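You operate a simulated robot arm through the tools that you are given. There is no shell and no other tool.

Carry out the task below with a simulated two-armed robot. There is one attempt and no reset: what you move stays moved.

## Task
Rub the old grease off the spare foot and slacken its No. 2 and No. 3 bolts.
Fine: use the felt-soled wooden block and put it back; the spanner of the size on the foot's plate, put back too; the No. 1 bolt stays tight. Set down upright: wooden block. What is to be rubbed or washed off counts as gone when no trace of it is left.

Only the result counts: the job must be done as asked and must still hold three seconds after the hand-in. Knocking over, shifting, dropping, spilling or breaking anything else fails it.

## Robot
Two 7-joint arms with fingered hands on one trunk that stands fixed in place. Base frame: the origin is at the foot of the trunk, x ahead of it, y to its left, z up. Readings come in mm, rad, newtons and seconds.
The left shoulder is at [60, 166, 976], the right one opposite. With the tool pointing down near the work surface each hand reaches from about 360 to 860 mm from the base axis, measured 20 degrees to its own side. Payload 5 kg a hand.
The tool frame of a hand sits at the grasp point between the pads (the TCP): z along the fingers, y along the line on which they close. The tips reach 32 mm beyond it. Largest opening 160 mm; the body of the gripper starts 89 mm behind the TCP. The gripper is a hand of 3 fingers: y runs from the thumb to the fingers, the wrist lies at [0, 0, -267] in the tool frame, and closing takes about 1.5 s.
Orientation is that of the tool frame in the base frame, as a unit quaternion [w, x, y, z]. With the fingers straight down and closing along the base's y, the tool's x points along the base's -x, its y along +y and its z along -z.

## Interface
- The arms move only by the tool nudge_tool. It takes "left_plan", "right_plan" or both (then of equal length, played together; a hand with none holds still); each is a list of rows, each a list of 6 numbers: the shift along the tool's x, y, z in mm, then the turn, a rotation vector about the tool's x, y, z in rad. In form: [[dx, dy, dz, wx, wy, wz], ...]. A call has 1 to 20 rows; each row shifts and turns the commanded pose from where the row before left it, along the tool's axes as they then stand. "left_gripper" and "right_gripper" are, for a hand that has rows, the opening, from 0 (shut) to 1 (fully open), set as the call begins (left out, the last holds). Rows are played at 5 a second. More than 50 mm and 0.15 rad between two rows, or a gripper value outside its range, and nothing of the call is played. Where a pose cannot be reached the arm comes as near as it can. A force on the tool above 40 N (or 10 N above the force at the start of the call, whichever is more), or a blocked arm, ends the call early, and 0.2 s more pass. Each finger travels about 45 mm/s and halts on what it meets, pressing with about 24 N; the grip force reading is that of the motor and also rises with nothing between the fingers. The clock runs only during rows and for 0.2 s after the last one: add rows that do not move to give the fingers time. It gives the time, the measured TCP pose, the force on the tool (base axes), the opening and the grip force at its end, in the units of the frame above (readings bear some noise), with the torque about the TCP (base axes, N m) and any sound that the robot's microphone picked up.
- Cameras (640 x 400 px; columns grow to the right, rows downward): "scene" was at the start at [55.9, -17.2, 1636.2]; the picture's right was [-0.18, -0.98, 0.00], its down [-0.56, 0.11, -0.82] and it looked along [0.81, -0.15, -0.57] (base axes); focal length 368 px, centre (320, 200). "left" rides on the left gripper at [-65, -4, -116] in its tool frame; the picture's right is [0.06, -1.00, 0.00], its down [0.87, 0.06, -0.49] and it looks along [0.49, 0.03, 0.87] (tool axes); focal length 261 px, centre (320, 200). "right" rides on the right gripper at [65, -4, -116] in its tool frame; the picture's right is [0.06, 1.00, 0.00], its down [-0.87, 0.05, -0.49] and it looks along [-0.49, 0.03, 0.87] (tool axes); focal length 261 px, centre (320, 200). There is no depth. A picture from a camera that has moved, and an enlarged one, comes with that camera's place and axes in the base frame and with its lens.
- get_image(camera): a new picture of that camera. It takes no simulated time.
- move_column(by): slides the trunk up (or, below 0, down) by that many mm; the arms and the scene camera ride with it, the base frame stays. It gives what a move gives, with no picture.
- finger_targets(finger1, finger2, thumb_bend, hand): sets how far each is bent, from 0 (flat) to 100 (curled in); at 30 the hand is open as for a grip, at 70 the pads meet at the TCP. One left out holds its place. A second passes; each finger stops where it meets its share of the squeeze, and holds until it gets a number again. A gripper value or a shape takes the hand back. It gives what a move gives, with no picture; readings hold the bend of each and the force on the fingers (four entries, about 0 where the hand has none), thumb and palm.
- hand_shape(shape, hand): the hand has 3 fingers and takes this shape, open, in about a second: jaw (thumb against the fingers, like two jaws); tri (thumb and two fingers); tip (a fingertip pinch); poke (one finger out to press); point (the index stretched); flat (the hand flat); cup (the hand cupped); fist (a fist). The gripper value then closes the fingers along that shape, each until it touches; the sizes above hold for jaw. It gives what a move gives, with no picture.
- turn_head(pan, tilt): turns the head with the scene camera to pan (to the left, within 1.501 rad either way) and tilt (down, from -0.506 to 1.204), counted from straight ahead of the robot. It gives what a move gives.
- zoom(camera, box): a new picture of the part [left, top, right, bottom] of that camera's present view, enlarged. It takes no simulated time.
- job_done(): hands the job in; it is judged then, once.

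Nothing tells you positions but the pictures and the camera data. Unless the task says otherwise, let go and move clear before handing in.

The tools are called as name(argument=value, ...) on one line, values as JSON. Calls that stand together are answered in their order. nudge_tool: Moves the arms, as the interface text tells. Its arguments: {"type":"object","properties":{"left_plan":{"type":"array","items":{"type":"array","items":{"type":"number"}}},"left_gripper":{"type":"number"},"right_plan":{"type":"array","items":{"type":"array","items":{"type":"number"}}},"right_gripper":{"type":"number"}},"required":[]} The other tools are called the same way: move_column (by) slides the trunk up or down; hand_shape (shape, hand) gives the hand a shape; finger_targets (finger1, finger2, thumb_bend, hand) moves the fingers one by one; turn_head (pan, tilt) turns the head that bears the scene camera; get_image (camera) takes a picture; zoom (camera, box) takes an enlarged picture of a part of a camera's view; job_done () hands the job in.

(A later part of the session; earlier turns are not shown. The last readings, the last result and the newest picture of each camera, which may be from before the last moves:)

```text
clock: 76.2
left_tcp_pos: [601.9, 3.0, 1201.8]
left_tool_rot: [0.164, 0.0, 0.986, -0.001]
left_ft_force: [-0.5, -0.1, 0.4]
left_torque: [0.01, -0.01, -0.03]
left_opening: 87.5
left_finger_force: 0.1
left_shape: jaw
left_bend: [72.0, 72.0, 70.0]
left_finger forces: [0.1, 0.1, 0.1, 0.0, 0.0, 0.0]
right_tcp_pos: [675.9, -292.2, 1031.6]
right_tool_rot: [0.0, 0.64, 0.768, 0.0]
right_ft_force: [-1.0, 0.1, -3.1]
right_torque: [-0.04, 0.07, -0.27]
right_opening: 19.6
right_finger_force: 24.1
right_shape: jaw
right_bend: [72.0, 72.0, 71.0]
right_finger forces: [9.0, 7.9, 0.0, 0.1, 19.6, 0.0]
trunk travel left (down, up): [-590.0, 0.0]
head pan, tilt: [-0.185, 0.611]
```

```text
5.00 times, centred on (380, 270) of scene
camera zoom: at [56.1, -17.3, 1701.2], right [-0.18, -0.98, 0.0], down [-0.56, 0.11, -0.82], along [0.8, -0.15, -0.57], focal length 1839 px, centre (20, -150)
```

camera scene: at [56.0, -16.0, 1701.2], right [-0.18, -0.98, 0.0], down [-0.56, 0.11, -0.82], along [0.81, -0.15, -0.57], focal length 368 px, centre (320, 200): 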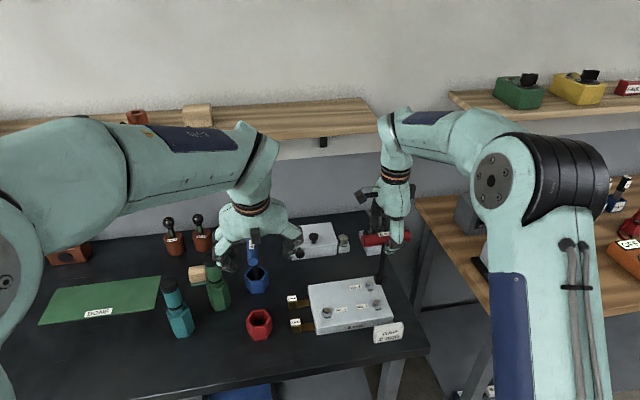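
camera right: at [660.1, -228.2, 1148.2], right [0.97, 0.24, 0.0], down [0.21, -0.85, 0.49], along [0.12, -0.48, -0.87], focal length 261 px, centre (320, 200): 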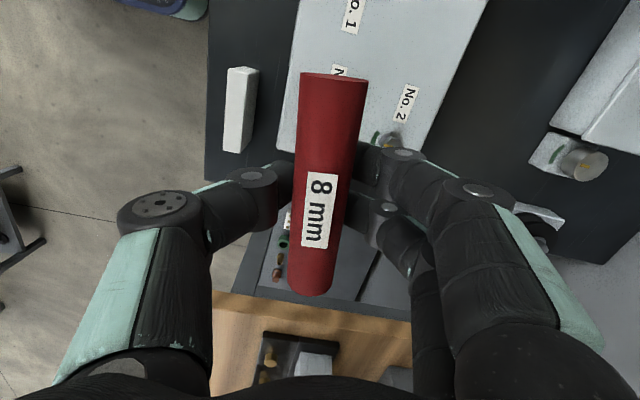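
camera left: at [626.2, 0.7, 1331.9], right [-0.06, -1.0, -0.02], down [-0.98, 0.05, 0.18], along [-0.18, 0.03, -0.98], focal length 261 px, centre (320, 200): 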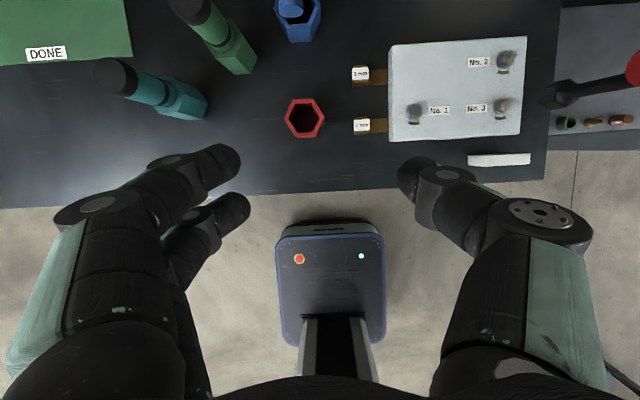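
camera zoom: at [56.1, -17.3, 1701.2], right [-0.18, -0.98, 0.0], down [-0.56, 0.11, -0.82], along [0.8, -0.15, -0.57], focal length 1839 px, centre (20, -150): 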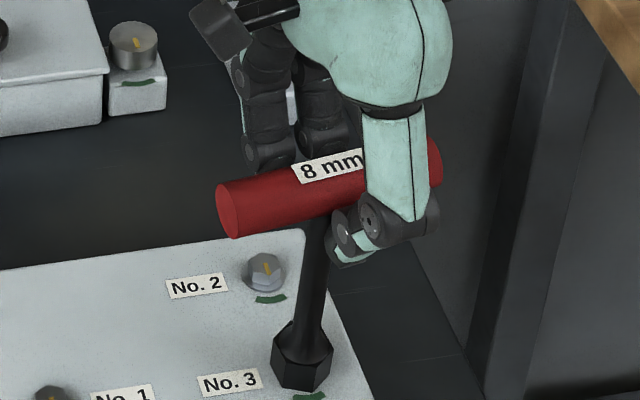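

nudge_tool(right_plan=[[0, 0, 0, 0, 0, -0.06], [0, 0, 0, 0, 0, -0.06], [0, 0, 0, 0, 0, -0.06], [0, 0, 0, 0, 0, 0]])

get_image(camera="right")

zoom(camera="scene", box=[365, 285, 397, 309])

```text
clock: 77.2
left_tcp_pos: [601.1, 2.1, 1202.4]
left_tool_rot: [0.164, -0.001, 0.986, -0.001]
left_ft_force: [0.1, -0.9, 0.2]
left_torque: [-0.03, 0.01, -0.02]
left_opening: 87.7
left_finger_force: 0.0
left_shape: jaw
left_bend: [72.0, 72.0, 70.0]
left_finger forces: [0.0, 0.0, 0.1, 0.0, 0.0, 0.0]
right_tcp_pos: [674.1, -291.6, 1032.0]
right_tool_rot: [0.0, 0.569, 0.822, 0.0]
right_ft_force: [-1.3, -0.7, -1.9]
right_torque: [-0.05, 0.1, -0.41]
right_opening: 19.1
right_finger_force: 23.9
right_shape: jaw
right_bend: [72.0, 72.0, 71.0]
right_finger forces: [10.0, 8.4, 0.0, 0.0, 19.5, 0.0]
trunk travel left (down, up): [-590.0, 0.0]
head pan, tilt: [-0.185, 0.611]
```

```text
taken
camera right: at [648.8, -232.0, 1148.3], right [0.91, 0.41, 0.0], down [0.36, -0.79, 0.49], along [0.2, -0.45, -0.87], focal length 261 px, centre (320, 200)
```

right: 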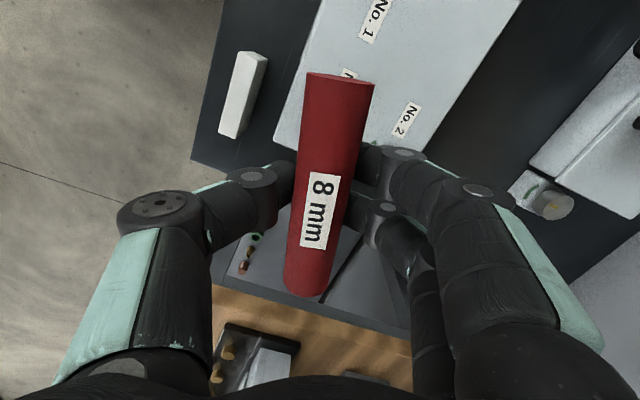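

```text
16.00 times, centred on (381, 297) of scene
camera zoom: at [56.1, -17.3, 1701.2], right [-0.18, -0.98, 0.0], down [-0.56, 0.11, -0.82], along [0.8, -0.15, -0.57], focal length 5884 px, centre (-656, -1352)
```

zoom: 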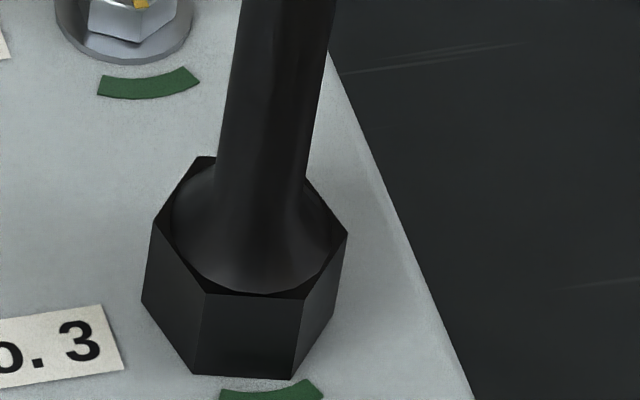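

nudge_tool(right_plan=[[0, 0, 0, 0, 0, -0.06], [0, 0, 0, 0, 0, -0.06], [0, 0, 0, 0, 0, -0.06], [0, 0, 0, 0, 0, -0.06], [0, 0, 0, 0, 0, 0]])

get_image(camera="right")

zoom(camera="scene", box=[365, 285, 397, 309])

```text
clock: 78.4
left_tcp_pos: [601.8, 2.0, 1201.6]
left_tool_rot: [0.165, 0.0, 0.986, -0.001]
left_ft_force: [-0.2, 0.3, -0.1]
left_torque: [0.03, -0.03, 0.0]
left_opening: 87.6
left_finger_force: 0.0
left_shape: jaw
left_bend: [72.0, 72.0, 70.0]
left_finger forces: [0.0, 0.0, 0.0, 0.0, 0.0, 0.1]
right_tcp_pos: [675.0, -291.9, 1033.1]
right_tool_rot: [-0.001, 0.466, 0.885, 0.001]
right_ft_force: [-0.7, -0.8, -3.5]
right_torque: [-0.12, 0.12, -0.46]
right_opening: 19.2
right_finger_force: 23.6
right_shape: jaw
right_bend: [72.0, 72.0, 72.0]
right_finger forces: [10.5, 8.4, 0.0, 0.1, 19.4, 0.0]
trunk travel left (down, up): [-590.0, 0.0]
head pan, tilt: [-0.185, 0.611]
```

```text
taken
camera right: at [635.6, -239.8, 1148.6], right [0.79, 0.62, 0.0], down [0.54, -0.69, 0.49], along [0.3, -0.39, -0.87], focal length 261 px, centre (320, 200)
```

right: 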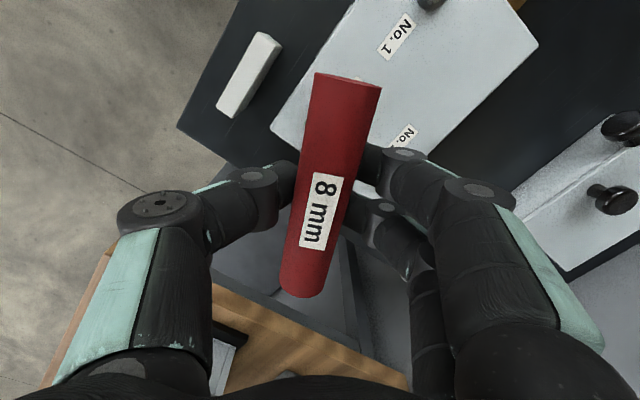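

```text
16.00 times, centred on (381, 297) of scene
camera zoom: at [56.1, -17.4, 1701.2], right [-0.18, -0.98, 0.0], down [-0.56, 0.11, -0.82], along [0.8, -0.15, -0.57], focal length 5884 px, centre (-656, -1352)
```

zoom: 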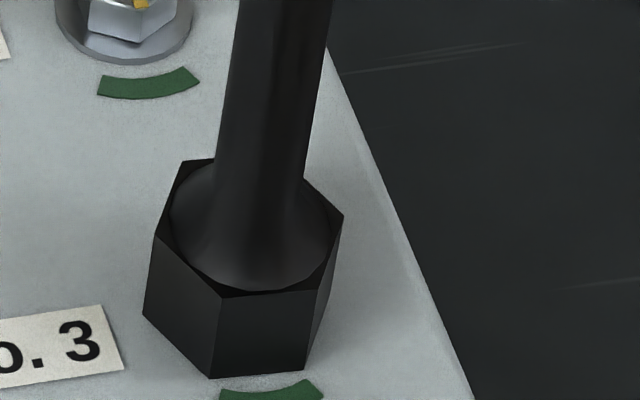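

nudge_tool(right_plan=[[0, 0, 0, 0, 0, -0.08], [0, 0, 0, 0, 0, -0.08], [0, 0, 0, 0, 0, -0.08], [0, 0, 0, 0, 0, -0.08], [0, 0, 0, 0, 0, -0.08], [0, 0, 0, 0, 0, -0.08], [0, 0, 0, 0, 0, 0]])

get_image(camera="right")

zoom(camera="scene", box=[365, 285, 397, 309])

```text
clock: 80.0
left_tcp_pos: [601.1, 3.3, 1201.2]
left_tool_rot: [0.164, -0.001, 0.986, -0.001]
left_ft_force: [0.4, 0.0, 0.1]
left_torque: [-0.04, 0.0, 0.01]
left_opening: 87.6
left_finger_force: 0.0
left_shape: jaw
left_bend: [72.0, 72.0, 70.0]
left_finger forces: [0.1, 0.0, 0.1, 0.1, 0.0, 0.0]
right_tcp_pos: [676.0, -291.3, 1032.0]
right_tool_rot: [0.001, 0.242, 0.97, 0.001]
right_ft_force: [0.4, -0.8, -2.1]
right_torque: [-0.23, 0.05, -0.54]
right_opening: 19.1
right_finger_force: 23.5
right_shape: jaw
right_bend: [72.0, 73.0, 72.0]
right_finger forces: [11.9, 8.3, 0.0, 0.0, 19.6, 0.1]
trunk travel left (down, up): [-590.0, 0.0]
head pan, tilt: [-0.185, 0.611]
```

```text
taken
camera right: at [616.5, -264.1, 1148.2], right [0.41, 0.91, 0.0], down [0.79, -0.36, 0.49], along [0.45, -0.2, -0.87], focal length 261 px, centre (320, 200)
```

right: 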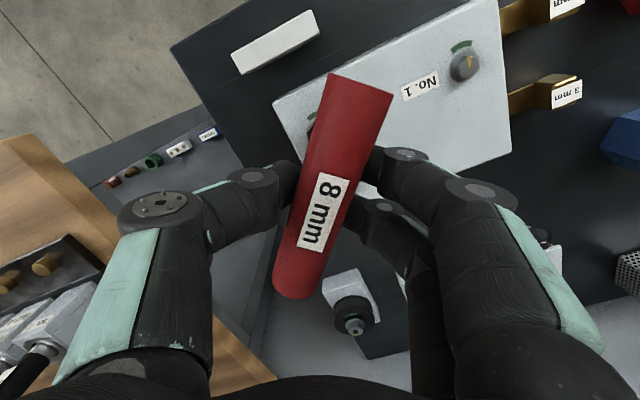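

```text
16.00 times, centred on (381, 297) of scene
camera zoom: at [56.2, -17.5, 1701.2], right [-0.18, -0.98, 0.0], down [-0.56, 0.11, -0.82], along [0.8, -0.15, -0.57], focal length 5884 px, centre (-656, -1352)
```

zoom: 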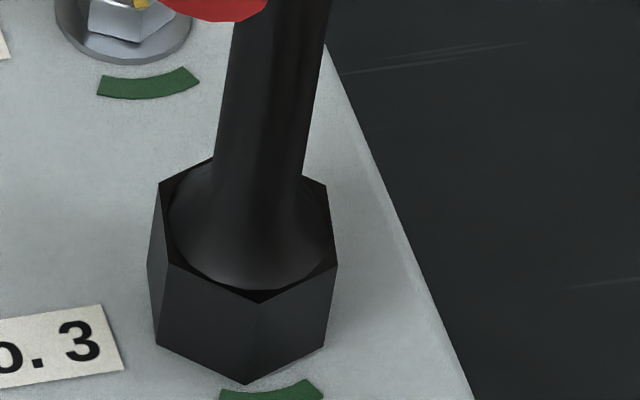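

The spanner and bolt are turning, about 44° so far, with the handle lagging slightly in the grip. I'll continue.

nudge_tool(right_plan=[[0, 0, 0, 0, 0, -0.08], [0, 0, 0, 0, 0, -0.08], [0, 0, 0, 0, 0, -0.08], [0, 0, 0, 0, 0, -0.08], [0, 0, 0, 0, 0, -0.08], [0, 0, 0, 0, 0, -0.08], [0, 0, 0, 0, 0, -0.08], [0, 0, 0, 0, 0, -0.08], [0, 0, 0, 0, 0, 0]])

get_image(camera="right")

zoom(camera="scene", box=[340, 220, 420, 320])

get_image(camera="scene")

```text
clock: 82.0
left_tcp_pos: [601.1, 2.1, 1202.4]
left_tool_rot: [0.165, -0.001, 0.986, -0.001]
left_ft_force: [-0.5, 1.0, 0.3]
left_torque: [0.05, 0.01, -0.04]
left_opening: 87.7
left_finger_force: 0.0
left_shape: jaw
left_bend: [72.0, 72.0, 70.0]
left_finger forces: [0.0, 0.0, 0.0, 0.1, 0.0, 0.1]
right_tcp_pos: [675.6, -291.5, 1032.8]
right_tool_rot: [0.001, -0.074, 0.997, 0.0]
right_ft_force: [0.8, -1.4, -3.6]
right_torque: [-0.18, -0.09, 0.0]
right_opening: 19.3
right_finger_force: 23.6
right_shape: jaw
right_bend: [72.0, 73.0, 72.0]
right_finger forces: [11.1, 7.4, 0.1, 0.0, 16.5, 0.0]
trunk travel left (down, up): [-590.0, 0.0]
head pan, tilt: [-0.185, 0.611]
```

```text
taken
camera right: at [612.2, -304.9, 1148.4], right [-0.21, 0.98, 0.0], down [0.85, 0.18, 0.49], along [0.48, 0.1, -0.87], focal length 261 px, centre (320, 200)
```

right: 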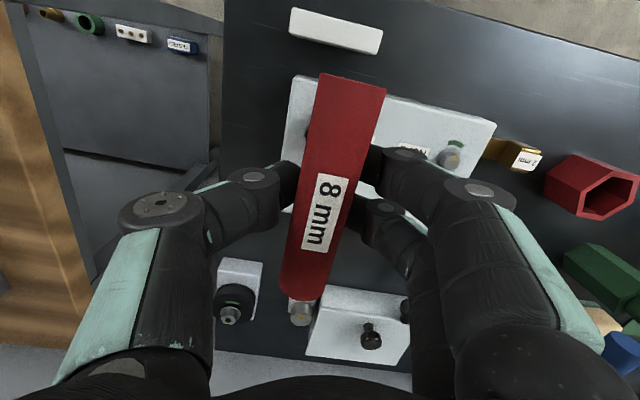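

```text
4.00 times, centred on (380, 270) of scene
camera zoom: at [56.3, -17.5, 1701.2], right [-0.18, -0.98, 0.0], down [-0.56, 0.11, -0.82], along [0.8, -0.15, -0.57], focal length 1471 px, centre (80, -80)
```

zoom: 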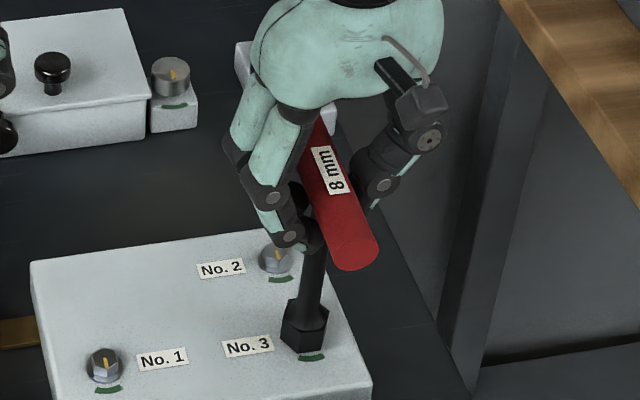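

```text
taken
camera scene: at [56.3, -17.5, 1701.2], right [-0.18, -0.98, 0.0], down [-0.56, 0.11, -0.82], along [0.8, -0.15, -0.57], focal length 368 px, centre (320, 200)
```

scene: 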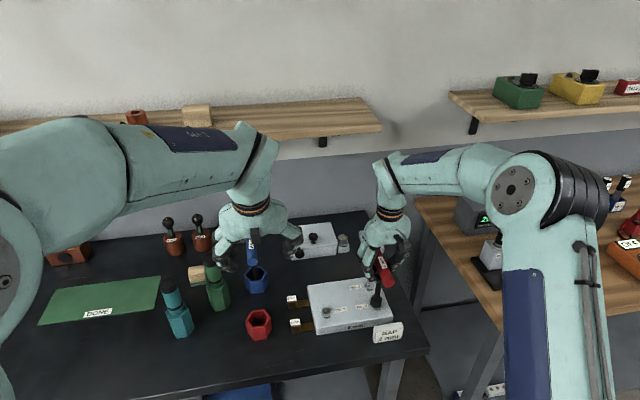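

nudge_tool(right_plan=[[0, 0, 0, 0, 0, -0.08], [0, 0, 0, 0, 0, -0.08], [0, 0, 0, 0, 0, -0.08], [0, 0, 0, 0, 0, -0.08], [0, 0, 0, 0, 0, -0.08], [0, 0, 0, 0, 0, 0]])

get_image(camera="right")

zoom(camera="scene", box=[340, 220, 420, 320])

```text
clock: 83.4
left_tcp_pos: [600.9, 2.2, 1202.5]
left_tool_rot: [0.164, 0.0, 0.986, -0.001]
left_ft_force: [-0.2, -0.5, 0.5]
left_torque: [0.0, 0.0, -0.01]
left_opening: 87.5
left_finger_force: 0.1
left_shape: jaw
left_bend: [72.0, 72.0, 70.0]
left_finger forces: [0.1, 0.0, 0.1, 0.1, 0.0, 0.1]
right_tcp_pos: [676.1, -290.8, 1030.9]
right_tool_rot: [0.0, -0.271, 0.963, 0.001]
right_ft_force: [1.8, -1.4, -2.2]
right_torque: [-0.12, -0.21, -0.01]
right_opening: 19.5
right_finger_force: 24.2
right_shape: jaw
right_bend: [72.0, 73.0, 73.0]
right_finger forces: [11.6, 7.6, 0.1, 0.0, 16.1, 0.0]
trunk travel left (down, up): [-590.0, 0.0]
head pan, tilt: [-0.185, 0.611]
```

```text
taken
camera right: at [622.3, -328.7, 1148.0], right [-0.57, 0.82, 0.0], down [0.71, 0.5, 0.49], along [0.4, 0.28, -0.87], focal length 261 px, centre (320, 200)
```

right: 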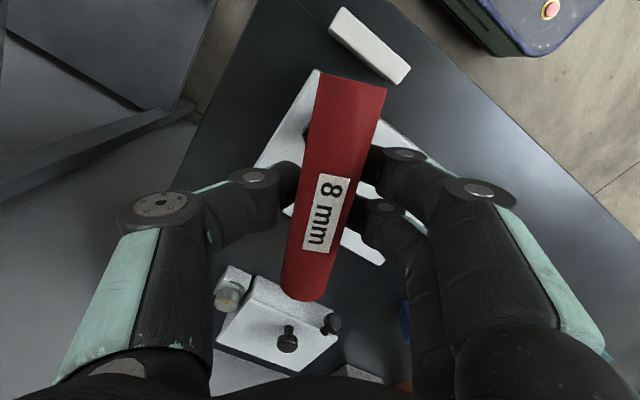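

```text
4.00 times, centred on (380, 270) of scene
camera zoom: at [56.4, -17.5, 1701.2], right [-0.18, -0.98, 0.0], down [-0.56, 0.11, -0.82], along [0.8, -0.15, -0.57], focal length 1471 px, centre (80, -80)
```

zoom: 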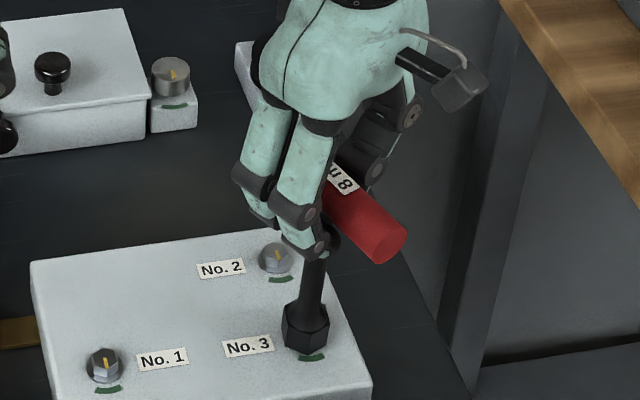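

The torque dropped to zero: No. 3 broke loose and now turns freely, about 105° so far. I'll lift the spanner off and check the bolt's pointer.

nudge_tool(right_plan=[[0, 0, -5, 0, 0, 0], [0, 0, -10, 0, 0, 0], [0, 0, -15, 0, 0, 0], [0, 0, -15, 0, 0, 0], [0, 0, -15, 0, 0, 0], [0, 0, 0, 0, 0, 0]])

zoom(camera="scene", box=[340, 240, 420, 320])

zoom(camera="scene", box=[366, 270, 398, 294])

zoom(camera="left", box=[465, 40, 561, 120])

```text
clock: 84.8
left_tcp_pos: [602.0, 2.6, 1200.7]
left_tool_rot: [0.164, 0.0, 0.987, -0.001]
left_ft_force: [0.4, -0.1, -0.3]
left_torque: [-0.01, -0.04, -0.02]
left_opening: 87.8
left_finger_force: 0.1
left_shape: jaw
left_bend: [72.0, 72.0, 70.0]
left_finger forces: [0.0, 0.0, 0.0, 0.1, 0.0, 0.0]
right_tcp_pos: [675.6, -291.0, 1091.4]
right_tool_rot: [0.0, -0.27, 0.963, 0.0]
right_ft_force: [0.5, -0.3, -2.3]
right_torque: [-0.04, -0.02, 0.01]
right_opening: 15.5
right_finger_force: 23.9
right_shape: jaw
right_bend: [73.0, 74.0, 73.0]
right_finger forces: [9.9, 6.7, 0.0, 0.0, 11.9, 0.0]
trunk travel left (down, up): [-590.0, 0.0]
head pan, tilt: [-0.185, 0.611]
```

```text
5.00 times, centred on (380, 280) of scene
camera zoom: at [56.4, -17.4, 1701.2], right [-0.18, -0.98, 0.0], down [-0.56, 0.11, -0.82], along [0.8, -0.15, -0.57], focal length 1839 px, centre (20, -200)
```

zoom: 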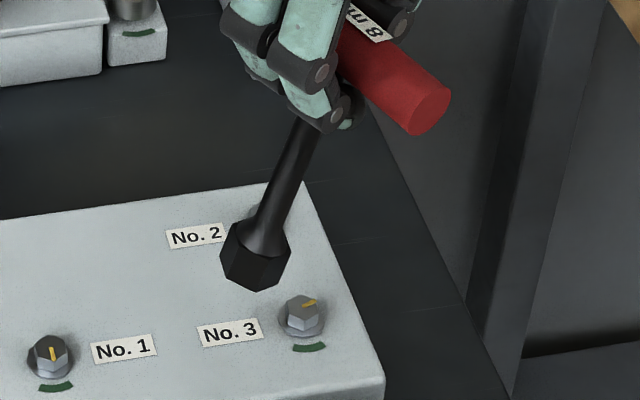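

```text
16.00 times, centred on (382, 282) of scene
camera zoom: at [56.4, -17.4, 1701.2], right [-0.18, -0.98, 0.0], down [-0.56, 0.11, -0.82], along [0.8, -0.15, -0.57], focal length 5884 px, centre (-672, -1112)
```

zoom: 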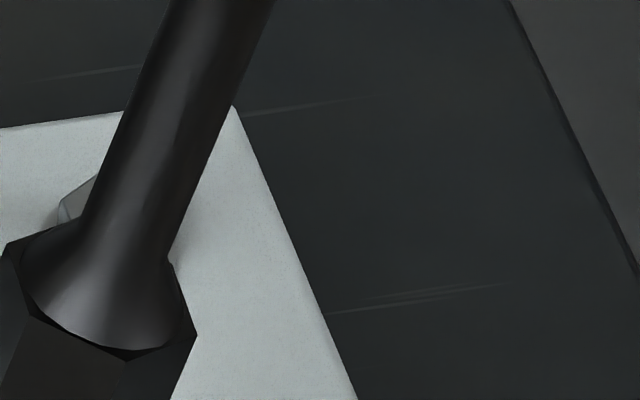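

```text
5.00 times, centred on (513, 80) of left
camera zoom: at [626.5, -0.5, 1331.5], right [-0.06, -1.0, -0.02], down [-0.98, 0.05, 0.18], along [-0.18, 0.03, -0.98], focal length 1303 px, centre (-645, 800)
```

zoom: 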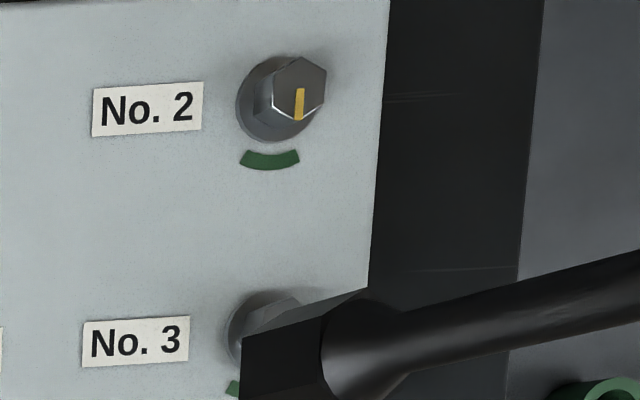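

The bolt's pointer has turned well past its mark. The spanner now hangs tilted in my grip, though, so I need a close look at that first.

get_image(camera="right")

zoom(camera="left", box=[480, 20, 640, 160])

zoom(camera="scene", box=[340, 200, 420, 300])

```text
taken
camera right: at [622.2, -328.6, 1207.9], right [-0.57, 0.82, 0.0], down [0.71, 0.5, 0.49], along [0.4, 0.28, -0.87], focal length 261 px, centre (320, 200)
```

right: 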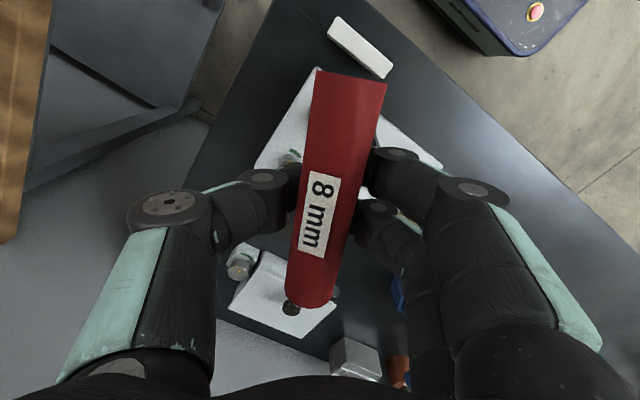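

```text
2.86 times, centred on (560, 90) of left
camera zoom: at [626.5, -0.5, 1331.5], right [-0.06, -1.0, -0.02], down [-0.98, 0.05, 0.18], along [-0.18, 0.03, -0.98], focal length 745 px, centre (-366, 514)
```

zoom: 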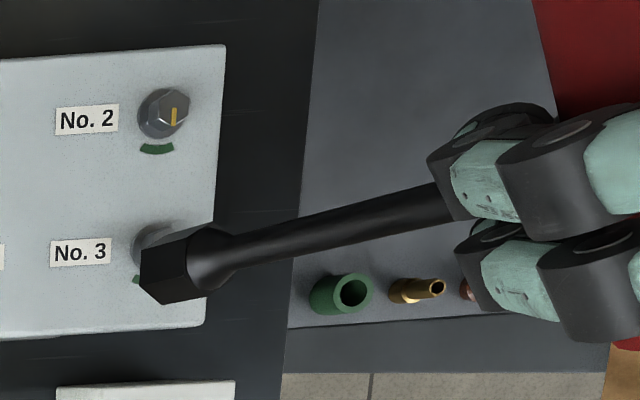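

```text
4.00 times, centred on (380, 250) of scene
camera zoom: at [56.4, -17.4, 1701.2], right [-0.18, -0.98, 0.0], down [-0.56, 0.11, -0.82], along [0.8, -0.15, -0.57], focal length 1471 px, centre (80, 0)
```

zoom: 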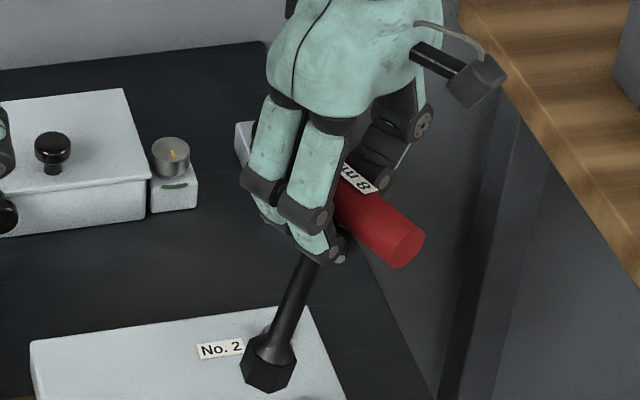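

zoom(camera="scene", box=[358, 240, 398, 300])

zoom(camera="left", box=[505, 60, 625, 130])

```text
6.67 times, centred on (378, 270) of scene
camera zoom: at [56.4, -17.4, 1701.2], right [-0.18, -0.98, 0.0], down [-0.56, 0.11, -0.82], along [0.8, -0.15, -0.57], focal length 2452 px, centre (-67, -267)
```

zoom: 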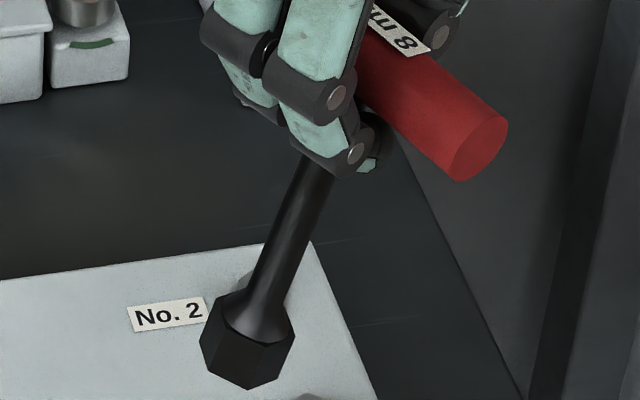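

```text
5.33 times, centred on (565, 95) of left
camera zoom: at [626.5, -0.5, 1331.5], right [-0.06, -1.0, -0.02], down [-0.98, 0.05, 0.18], along [-0.18, 0.03, -0.98], focal length 1390 px, centre (-987, 760)
```

zoom: 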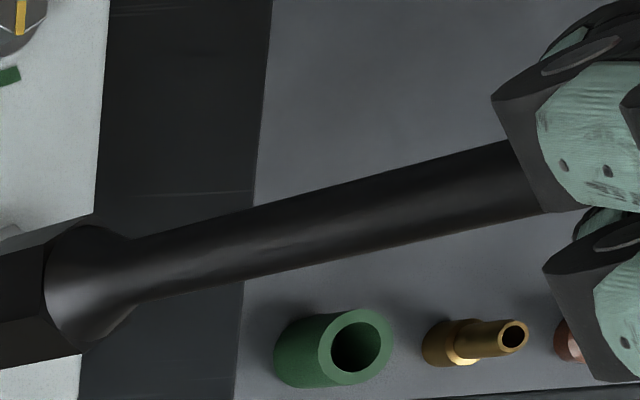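

The spanner has rolled about 21° around its handle in the grip. I'll raise it, yaw back clockwise, then roll the hand by the same amount so the shaft hangs vertical.

nudge_tool(right_plan=[[0, 0, -15, 0, 0, 0], [0, 0, -15, 0, 0, 0], [0, 0, 0, 0, 0, 0.13], [0, 0, 0, 0, 0, 0.13], [0, 0, 0, 0, 0, 0.13], [0, 0, 0, 0, 0, 0.13], [0, 0, 0, 0, 0, 0.13], [0, 0, 0, 0, 0, 0.13], [0, 0, 0, 0, 0, 0.13], [0, 0, 0, 0, 0, 0.13], [0, 0, 0, 0, 0, 0.13], [0, 0, 0, 0, 0, 0.13], [0, 0, 0, 0, 0, 0.13], [0, 0, 0, 0, 0, 0.13], [0, 0, 0, 0, 0, 0.13], [0, 0, 0, 0, 0, 0.13], [0, 0, 0, 0, 0, 0.02], [0, 0, 0, 0, 0, 0]])

get_image(camera="right")

zoom(camera="scene", box=[340, 210, 420, 310])

```text
clock: 88.6
left_tcp_pos: [600.7, 2.5, 1202.6]
left_tool_rot: [0.163, -0.001, 0.987, -0.001]
left_ft_force: [0.2, 0.4, 0.6]
left_torque: [0.0, 0.02, -0.02]
left_opening: 87.7
left_finger_force: 0.0
left_shape: jaw
left_bend: [72.0, 72.0, 70.0]
left_finger forces: [0.0, 0.0, 0.0, 0.0, 0.0, 0.1]
right_tcp_pos: [675.5, -290.5, 1123.1]
right_tool_rot: [-0.001, 0.602, 0.798, 0.0]
right_ft_force: [0.3, 0.9, -2.4]
right_torque: [-0.04, 0.01, 0.01]
right_opening: 15.5
right_finger_force: 24.2
right_shape: jaw
right_bend: [73.0, 74.0, 73.0]
right_finger forces: [10.3, 6.7, 0.1, 0.0, 11.8, 0.1]
trunk travel left (down, up): [-590.0, 0.0]
head pan, tilt: [-0.185, 0.611]
```

```text
taken
camera right: at [654.1, -229.4, 1238.2], right [0.94, 0.33, 0.0], down [0.29, -0.82, 0.49], along [0.16, -0.46, -0.87], focal length 261 px, centre (320, 200)
```

right: 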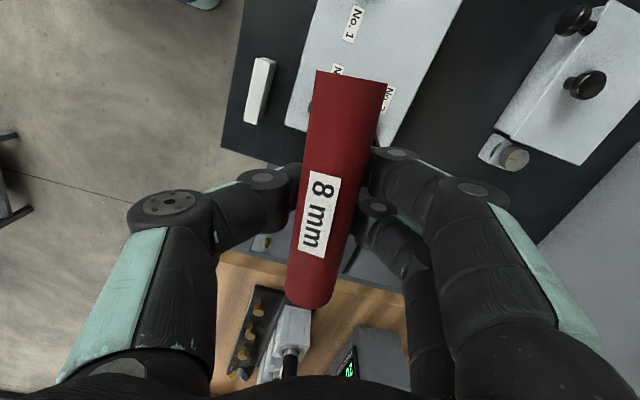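

```text
4.00 times, centred on (380, 260) of scene
camera zoom: at [56.2, -17.3, 1701.2], right [-0.18, -0.98, 0.0], down [-0.56, 0.11, -0.82], along [0.8, -0.15, -0.57], focal length 1471 px, centre (80, -40)
```

zoom: 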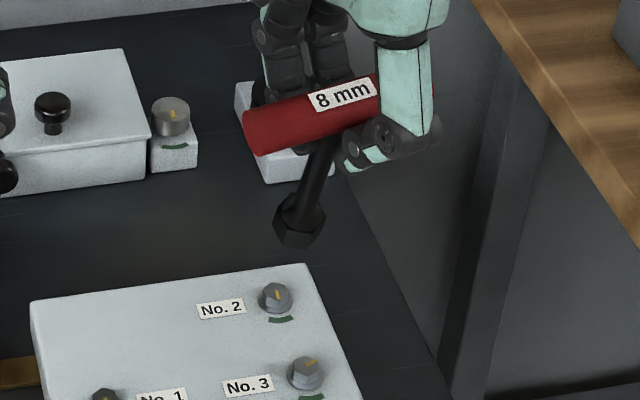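

nudge_tool(right_plan=[[0, 0, 0, 0.1175, 0.0326, 0], [0, 0, 0, 0.1175, 0.0326, 0], [0, 0, 0, 0.1175, 0.0326, 0], [0, 0, 0, 0, 0, 0]])

get_image(camera="scene")

zoom(camera="scene", box=[340, 210, 420, 310])

zoom(camera="left", box=[460, 20, 640, 140])

```text
clock: 89.6
left_tcp_pos: [600.6, 2.4, 1202.2]
left_tool_rot: [0.164, -0.001, 0.986, -0.001]
left_ft_force: [-1.3, 0.1, 0.2]
left_torque: [0.02, -0.02, 0.0]
left_opening: 87.7
left_finger_force: 0.1
left_shape: jaw
left_bend: [72.0, 72.0, 70.0]
left_finger forces: [0.1, 0.0, 0.0, 0.0, 0.0, 0.0]
right_tcp_pos: [674.8, -290.8, 1123.8]
right_tool_rot: [-0.144, 0.591, 0.786, -0.111]
right_ft_force: [-0.7, -0.9, -2.6]
right_torque: [-0.02, -0.06, 0.0]
right_opening: 15.2
right_finger_force: 24.1
right_shape: jaw
right_bend: [73.0, 74.0, 73.0]
right_finger forces: [9.7, 7.0, 0.0, 0.1, 11.7, 0.0]
trunk travel left (down, up): [-590.0, 0.0]
head pan, tilt: [-0.185, 0.611]
```

```text
taken
camera scene: at [54.8, -17.4, 1701.3], right [-0.18, -0.98, 0.0], down [-0.56, 0.11, -0.82], along [0.81, -0.15, -0.57], focal length 368 px, centre (320, 200)
```

scene: 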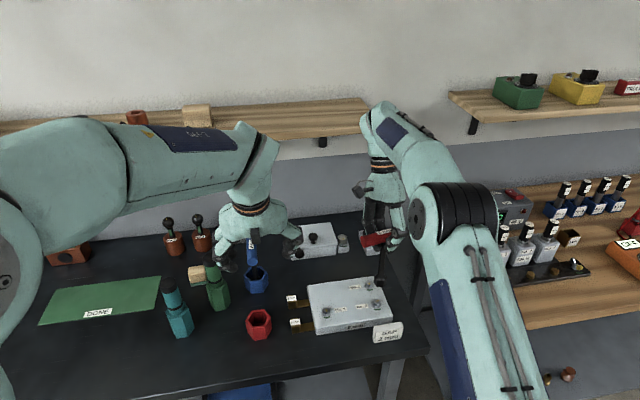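

```text
4.00 times, centred on (380, 260) of scene
camera zoom: at [54.8, -17.4, 1701.3], right [-0.18, -0.98, 0.0], down [-0.56, 0.11, -0.82], along [0.81, -0.15, -0.57], focal length 1471 px, centre (80, -40)
```

zoom: 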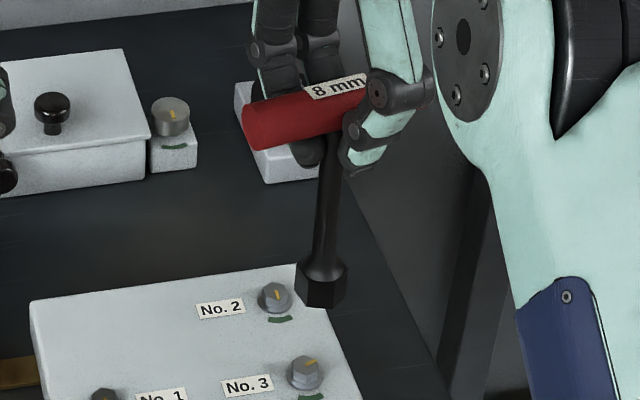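

```text
3.33 times, centred on (550, 80) of left
camera zoom: at [625.1, -0.6, 1332.3], right [-0.06, -1.0, -0.02], down [-0.98, 0.05, 0.18], along [-0.18, 0.03, -0.98], focal length 869 px, centre (-447, 600)
```

zoom: 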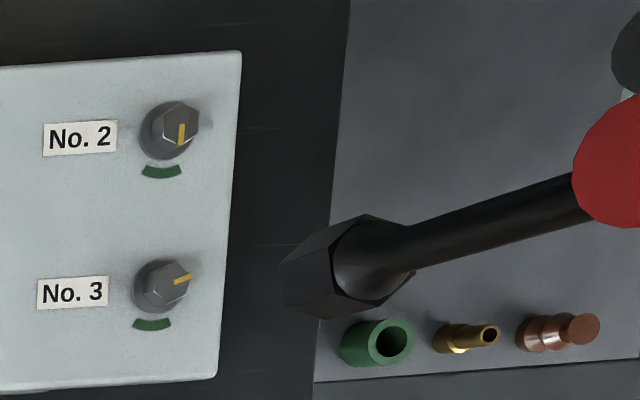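

zoom(camera="scene", box=[360, 235, 400, 290])

zoom(camera="left", box=[535, 50, 640, 125])

```text
7.27 times, centred on (380, 262) of scene
camera zoom: at [54.8, -17.4, 1701.3], right [-0.18, -0.98, 0.0], down [-0.56, 0.11, -0.82], along [0.81, -0.15, -0.57], focal length 2675 px, centre (-116, -254)
```

zoom: 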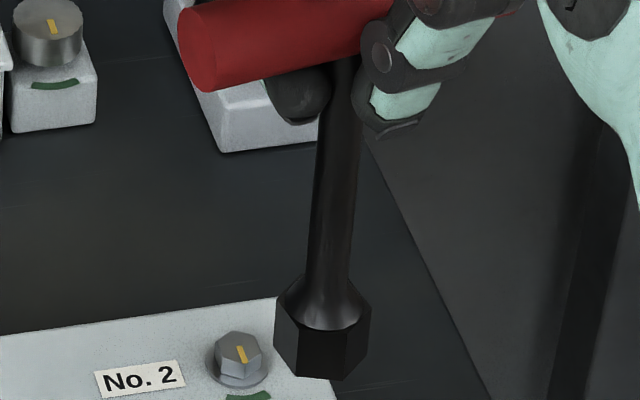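

```text
5.33 times, centred on (588, 88) of left
camera zoom: at [625.1, -0.6, 1332.3], right [-0.06, -1.0, -0.02], down [-0.98, 0.05, 0.18], along [-0.18, 0.03, -0.98], focal length 1390 px, centre (-1107, 800)
```

zoom: 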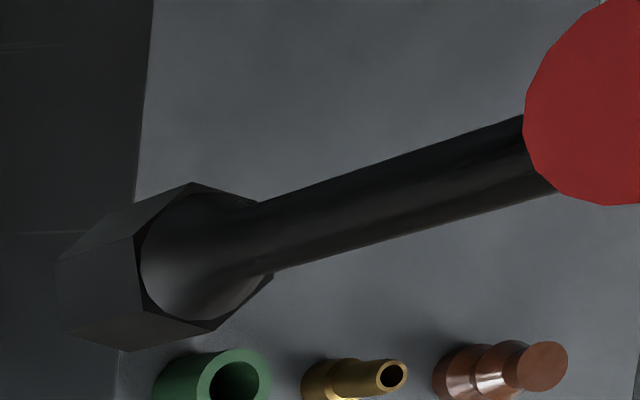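

nudge_tool(right_plan=[[-9.1, 31.4, -12.5, 0, 0, 0], [-9.1, 31.4, -12.5, 0, 0, 0], [0, 0, 0, -0.072, -0.0208, 0], [0, 0, 0, 0, 0, 0]])

zoom(camera="scene", box=[350, 225, 400, 285])

zoom(camera="left", box=[480, 10, 620, 110])

get_image(camera="right")

```text
clock: 90.6
left_tcp_pos: [601.9, 2.9, 1202.0]
left_tool_rot: [0.164, -0.001, 0.986, -0.001]
left_ft_force: [-1.2, 0.0, -0.4]
left_torque: [0.03, 0.02, 0.03]
left_opening: 87.7
left_finger_force: 0.1
left_shape: jaw
left_bend: [72.0, 72.0, 70.0]
left_finger forces: [0.0, 0.1, 0.1, 0.1, 0.0, 0.0]
right_tcp_pos: [699.3, -288.8, 1122.3]
right_tool_rot: [-0.115, 0.596, 0.79, -0.088]
right_ft_force: [-0.4, -0.3, -1.5]
right_torque: [0.0, 0.06, 0.02]
right_opening: 15.0
right_finger_force: 24.0
right_shape: jaw
right_bend: [73.0, 74.0, 73.0]
right_finger forces: [9.0, 7.0, 0.0, 0.0, 11.7, 0.1]
right hand out of reach, approached as far as the arm can: row 1, 2
trunk travel left (down, up): [-590.0, 0.0]
head pan, tilt: [-0.185, 0.611]
```

```text
6.67 times, centred on (375, 255) of scene
camera zoom: at [56.8, -17.1, 1701.2], right [-0.18, -0.98, 0.0], down [-0.56, 0.11, -0.82], along [0.8, -0.15, -0.57], focal length 2452 px, centre (-47, -167)
```

zoom: 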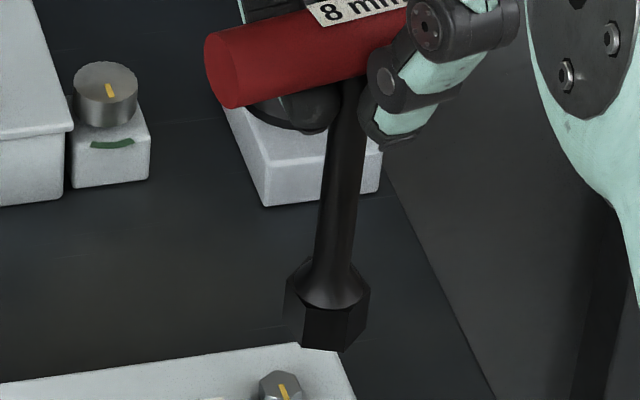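

```text
4.00 times, centred on (550, 60) of left
camera zoom: at [626.8, 0.0, 1331.4], right [-0.06, -1.0, -0.02], down [-0.98, 0.05, 0.18], along [-0.18, 0.03, -0.98], focal length 1043 px, centre (-600, 760)
```

zoom: 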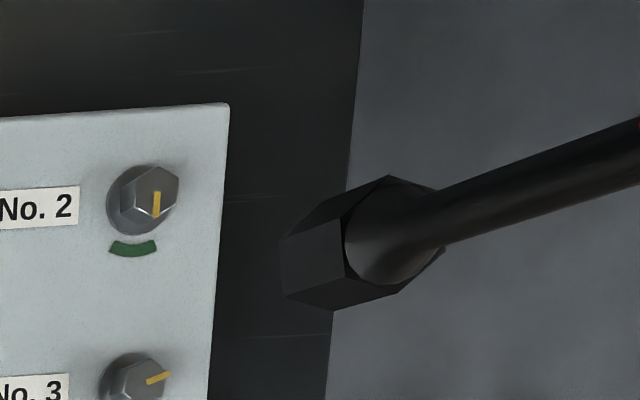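

```text
taken
camera right: at [712.2, -228.4, 1239.2], right [0.9, 0.33, -0.27], down [0.42, -0.82, 0.39], along [-0.09, -0.46, -0.88], focal length 261 px, centre (320, 200)
```

right: 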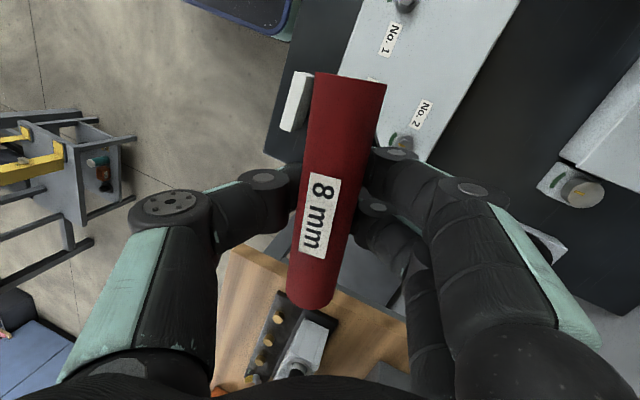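

The shaft is now vertical, but this yaw puts bolt No. 2 out of reach. I'll turn the hand 60° counter-clockwise about the vertical, which suits the hex equally and brings the wrist back within reach.

nudge_tool(right_plan=[[0, 0, 0, 0.01007, -0.03614, -0.12545], [0, 0, 0, 0.01007, -0.03614, -0.12545], [0, 0, 0, 0.01007, -0.03614, -0.12545], [0, 0, 0, 0.01007, -0.03614, -0.12545], [0, 0, 0, 0.01007, -0.03614, -0.12545], [0, 0, 0, 0.01007, -0.03614, -0.12545], [0, 0, 0, 0.01007, -0.03614, -0.12545], [0, 0, 0, 0.01007, -0.03614, -0.12545], [0, 0, 0, 0, 0, 0]])

zoom(camera="scene", box=[340, 210, 420, 300])

get_image(camera="left")

```text
clock: 92.6
left_tcp_pos: [601.9, 3.5, 1202.2]
left_tool_rot: [0.165, -0.001, 0.986, 0.0]
left_ft_force: [0.5, 0.0, 0.2]
left_torque: [0.03, 0.01, 0.0]
left_opening: 87.7
left_finger_force: 0.0
left_shape: jaw
left_bend: [72.0, 72.0, 70.0]
left_finger forces: [0.0, 0.1, 0.0, 0.0, 0.0, 0.0]
right_tcp_pos: [699.6, -291.3, 1122.3]
right_tool_rot: [-0.056, 0.119, 0.982, -0.134]
right_ft_force: [0.1, 0.8, -2.1]
right_torque: [-0.02, 0.0, 0.0]
right_opening: 14.9
right_finger_force: 24.4
right_shape: jaw
right_bend: [73.0, 74.0, 73.0]
right_finger forces: [9.0, 6.9, 0.0, 0.1, 11.6, 0.1]
trunk travel left (down, up): [-590.0, 0.0]
head pan, tilt: [-0.185, 0.611]
```

```text
4.44 times, centred on (380, 255) of scene
camera zoom: at [56.4, -17.4, 1701.2], right [-0.18, -0.98, 0.0], down [-0.56, 0.11, -0.82], along [0.8, -0.15, -0.57], focal length 1634 px, centre (53, -44)
```

zoom: 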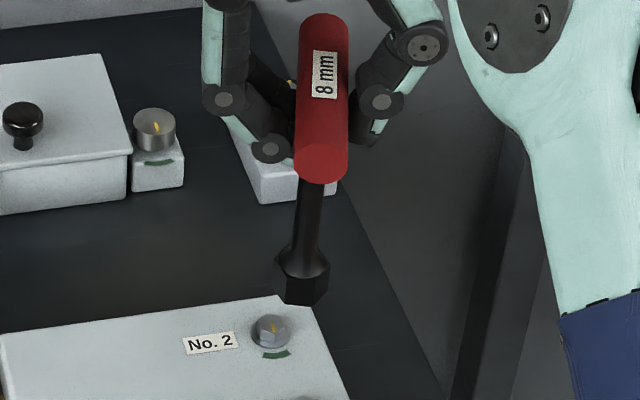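

```text
taken
camera left: at [626.5, -0.4, 1331.6], right [-0.06, -1.0, -0.02], down [-0.98, 0.05, 0.18], along [-0.18, 0.03, -0.98], focal length 261 px, centre (320, 200)
```

left: 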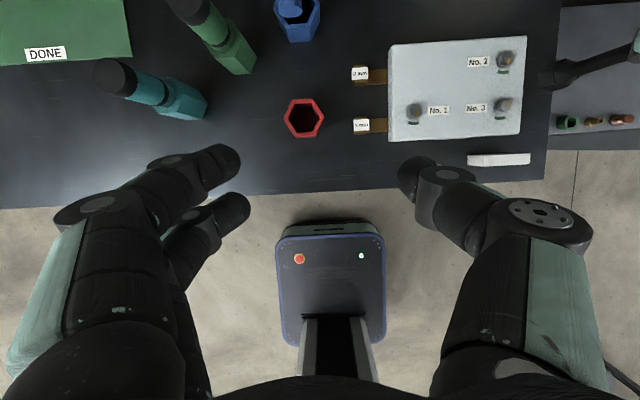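

nudge_tool(right_plan=[[-21.7, 4.9, -3.2, 0, 0, 0], [-21.7, 4.9, -3.2, 0, 0, 0], [0, 0, 0, 0, 0, 0]])

zoom(camera="scene", box=[350, 230, 400, 285])

zoom(camera="left", box=[480, 10, 600, 90])

```text
clock: 93.4
left_tcp_pos: [600.9, 2.3, 1202.3]
left_tool_rot: [0.165, -0.001, 0.986, 0.0]
left_ft_force: [0.1, -0.1, -0.4]
left_torque: [-0.03, 0.0, 0.0]
left_opening: 87.7
left_finger_force: 0.1
left_shape: jaw
left_bend: [72.0, 72.0, 70.0]
left_finger forces: [0.0, 0.1, 0.0, 0.1, 0.0, 0.1]
right_tcp_pos: [743.0, -289.8, 1123.4]
right_tool_rot: [-0.056, 0.12, 0.982, -0.134]
right_ft_force: [-0.4, 1.2, -2.3]
right_torque: [-0.02, 0.0, -0.03]
right_opening: 15.1
right_finger_force: 23.5
right_shape: jaw
right_bend: [73.0, 74.0, 73.0]
right_finger forces: [9.0, 6.8, 0.0, 0.1, 11.5, 0.0]
trunk travel left (down, up): [-590.0, 0.0]
head pan, tilt: [-0.185, 0.611]
```

```text
7.27 times, centred on (375, 258) of scene
camera zoom: at [55.6, -17.4, 1701.3], right [-0.18, -0.98, 0.0], down [-0.56, 0.11, -0.82], along [0.81, -0.15, -0.57], focal length 2675 px, centre (-80, -218)
```

zoom: 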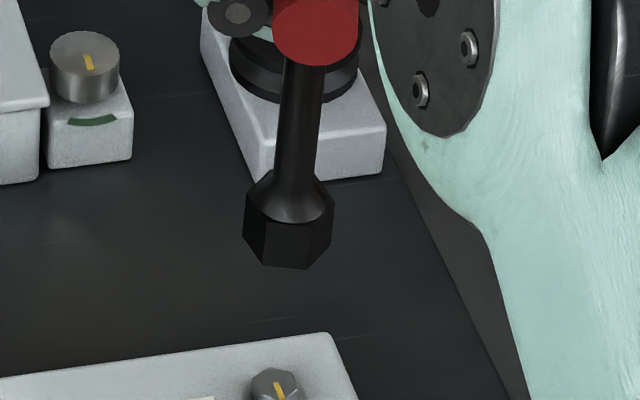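

```text
5.00 times, centred on (540, 50) of left
camera zoom: at [625.8, -0.6, 1331.9], right [-0.06, -1.0, -0.02], down [-0.98, 0.05, 0.18], along [-0.18, 0.03, -0.98], focal length 1303 px, centre (-780, 950)
```

zoom: 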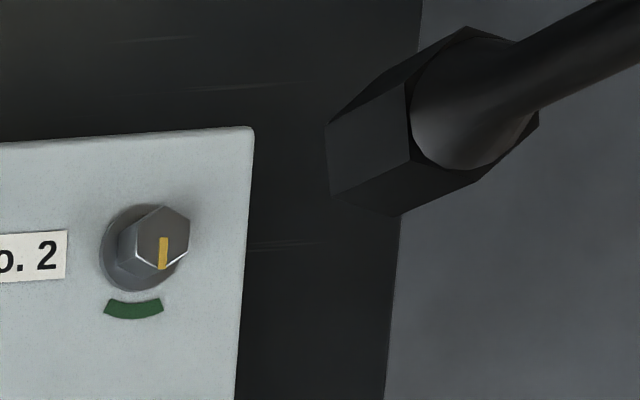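

zoom(camera="scene", box=[360, 254, 384, 272])

zoom(camera="scene", box=[358, 272, 382, 290])

zoom(camera="left", box=[492, 36, 524, 68])

zoom(camera="left", box=[536, 10, 586, 60])

```text
16.00 times, centred on (372, 263) of scene
camera zoom: at [55.6, -17.4, 1701.3], right [-0.18, -0.98, 0.0], down [-0.56, 0.11, -0.82], along [0.81, -0.15, -0.57], focal length 5884 px, centre (-512, -808)
```

zoom: 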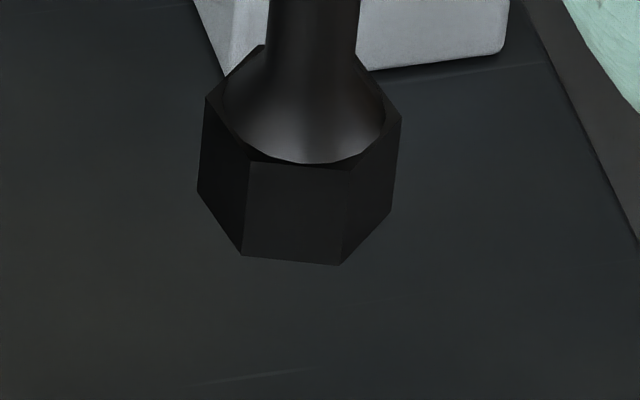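

```text
16.00 times, centred on (370, 281) of scene
camera zoom: at [55.6, -17.4, 1701.3], right [-0.18, -0.98, 0.0], down [-0.56, 0.11, -0.82], along [0.81, -0.15, -0.57], focal length 5884 px, centre (-480, -1096)
```

zoom: 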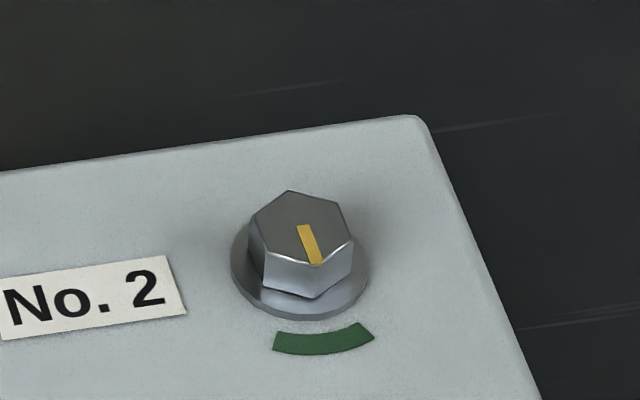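

```text
12.50 times, centred on (508, 52) of left
camera zoom: at [625.8, -0.6, 1331.9], right [-0.06, -1.0, -0.02], down [-0.98, 0.05, 0.18], along [-0.18, 0.03, -0.98], focal length 3258 px, centre (-2030, 2050)
```

zoom: 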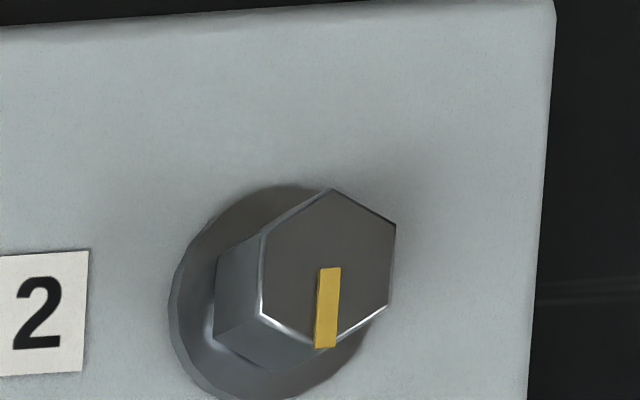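

```text
8.00 times, centred on (561, 35) of left
camera zoom: at [625.8, -0.6, 1331.9], right [-0.06, -1.0, -0.02], down [-0.98, 0.05, 0.18], along [-0.18, 0.03, -0.98], focal length 2085 px, centre (-1608, 1520)
```

zoom: 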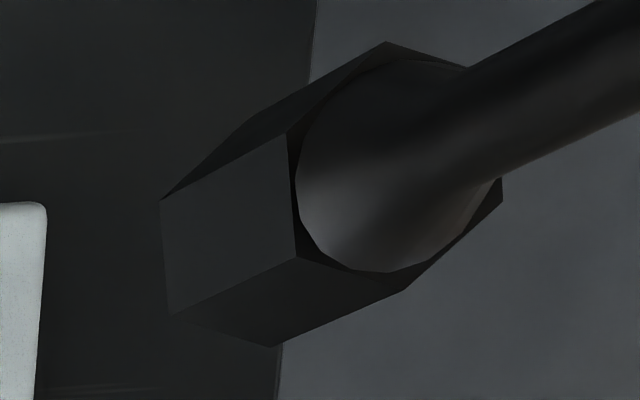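

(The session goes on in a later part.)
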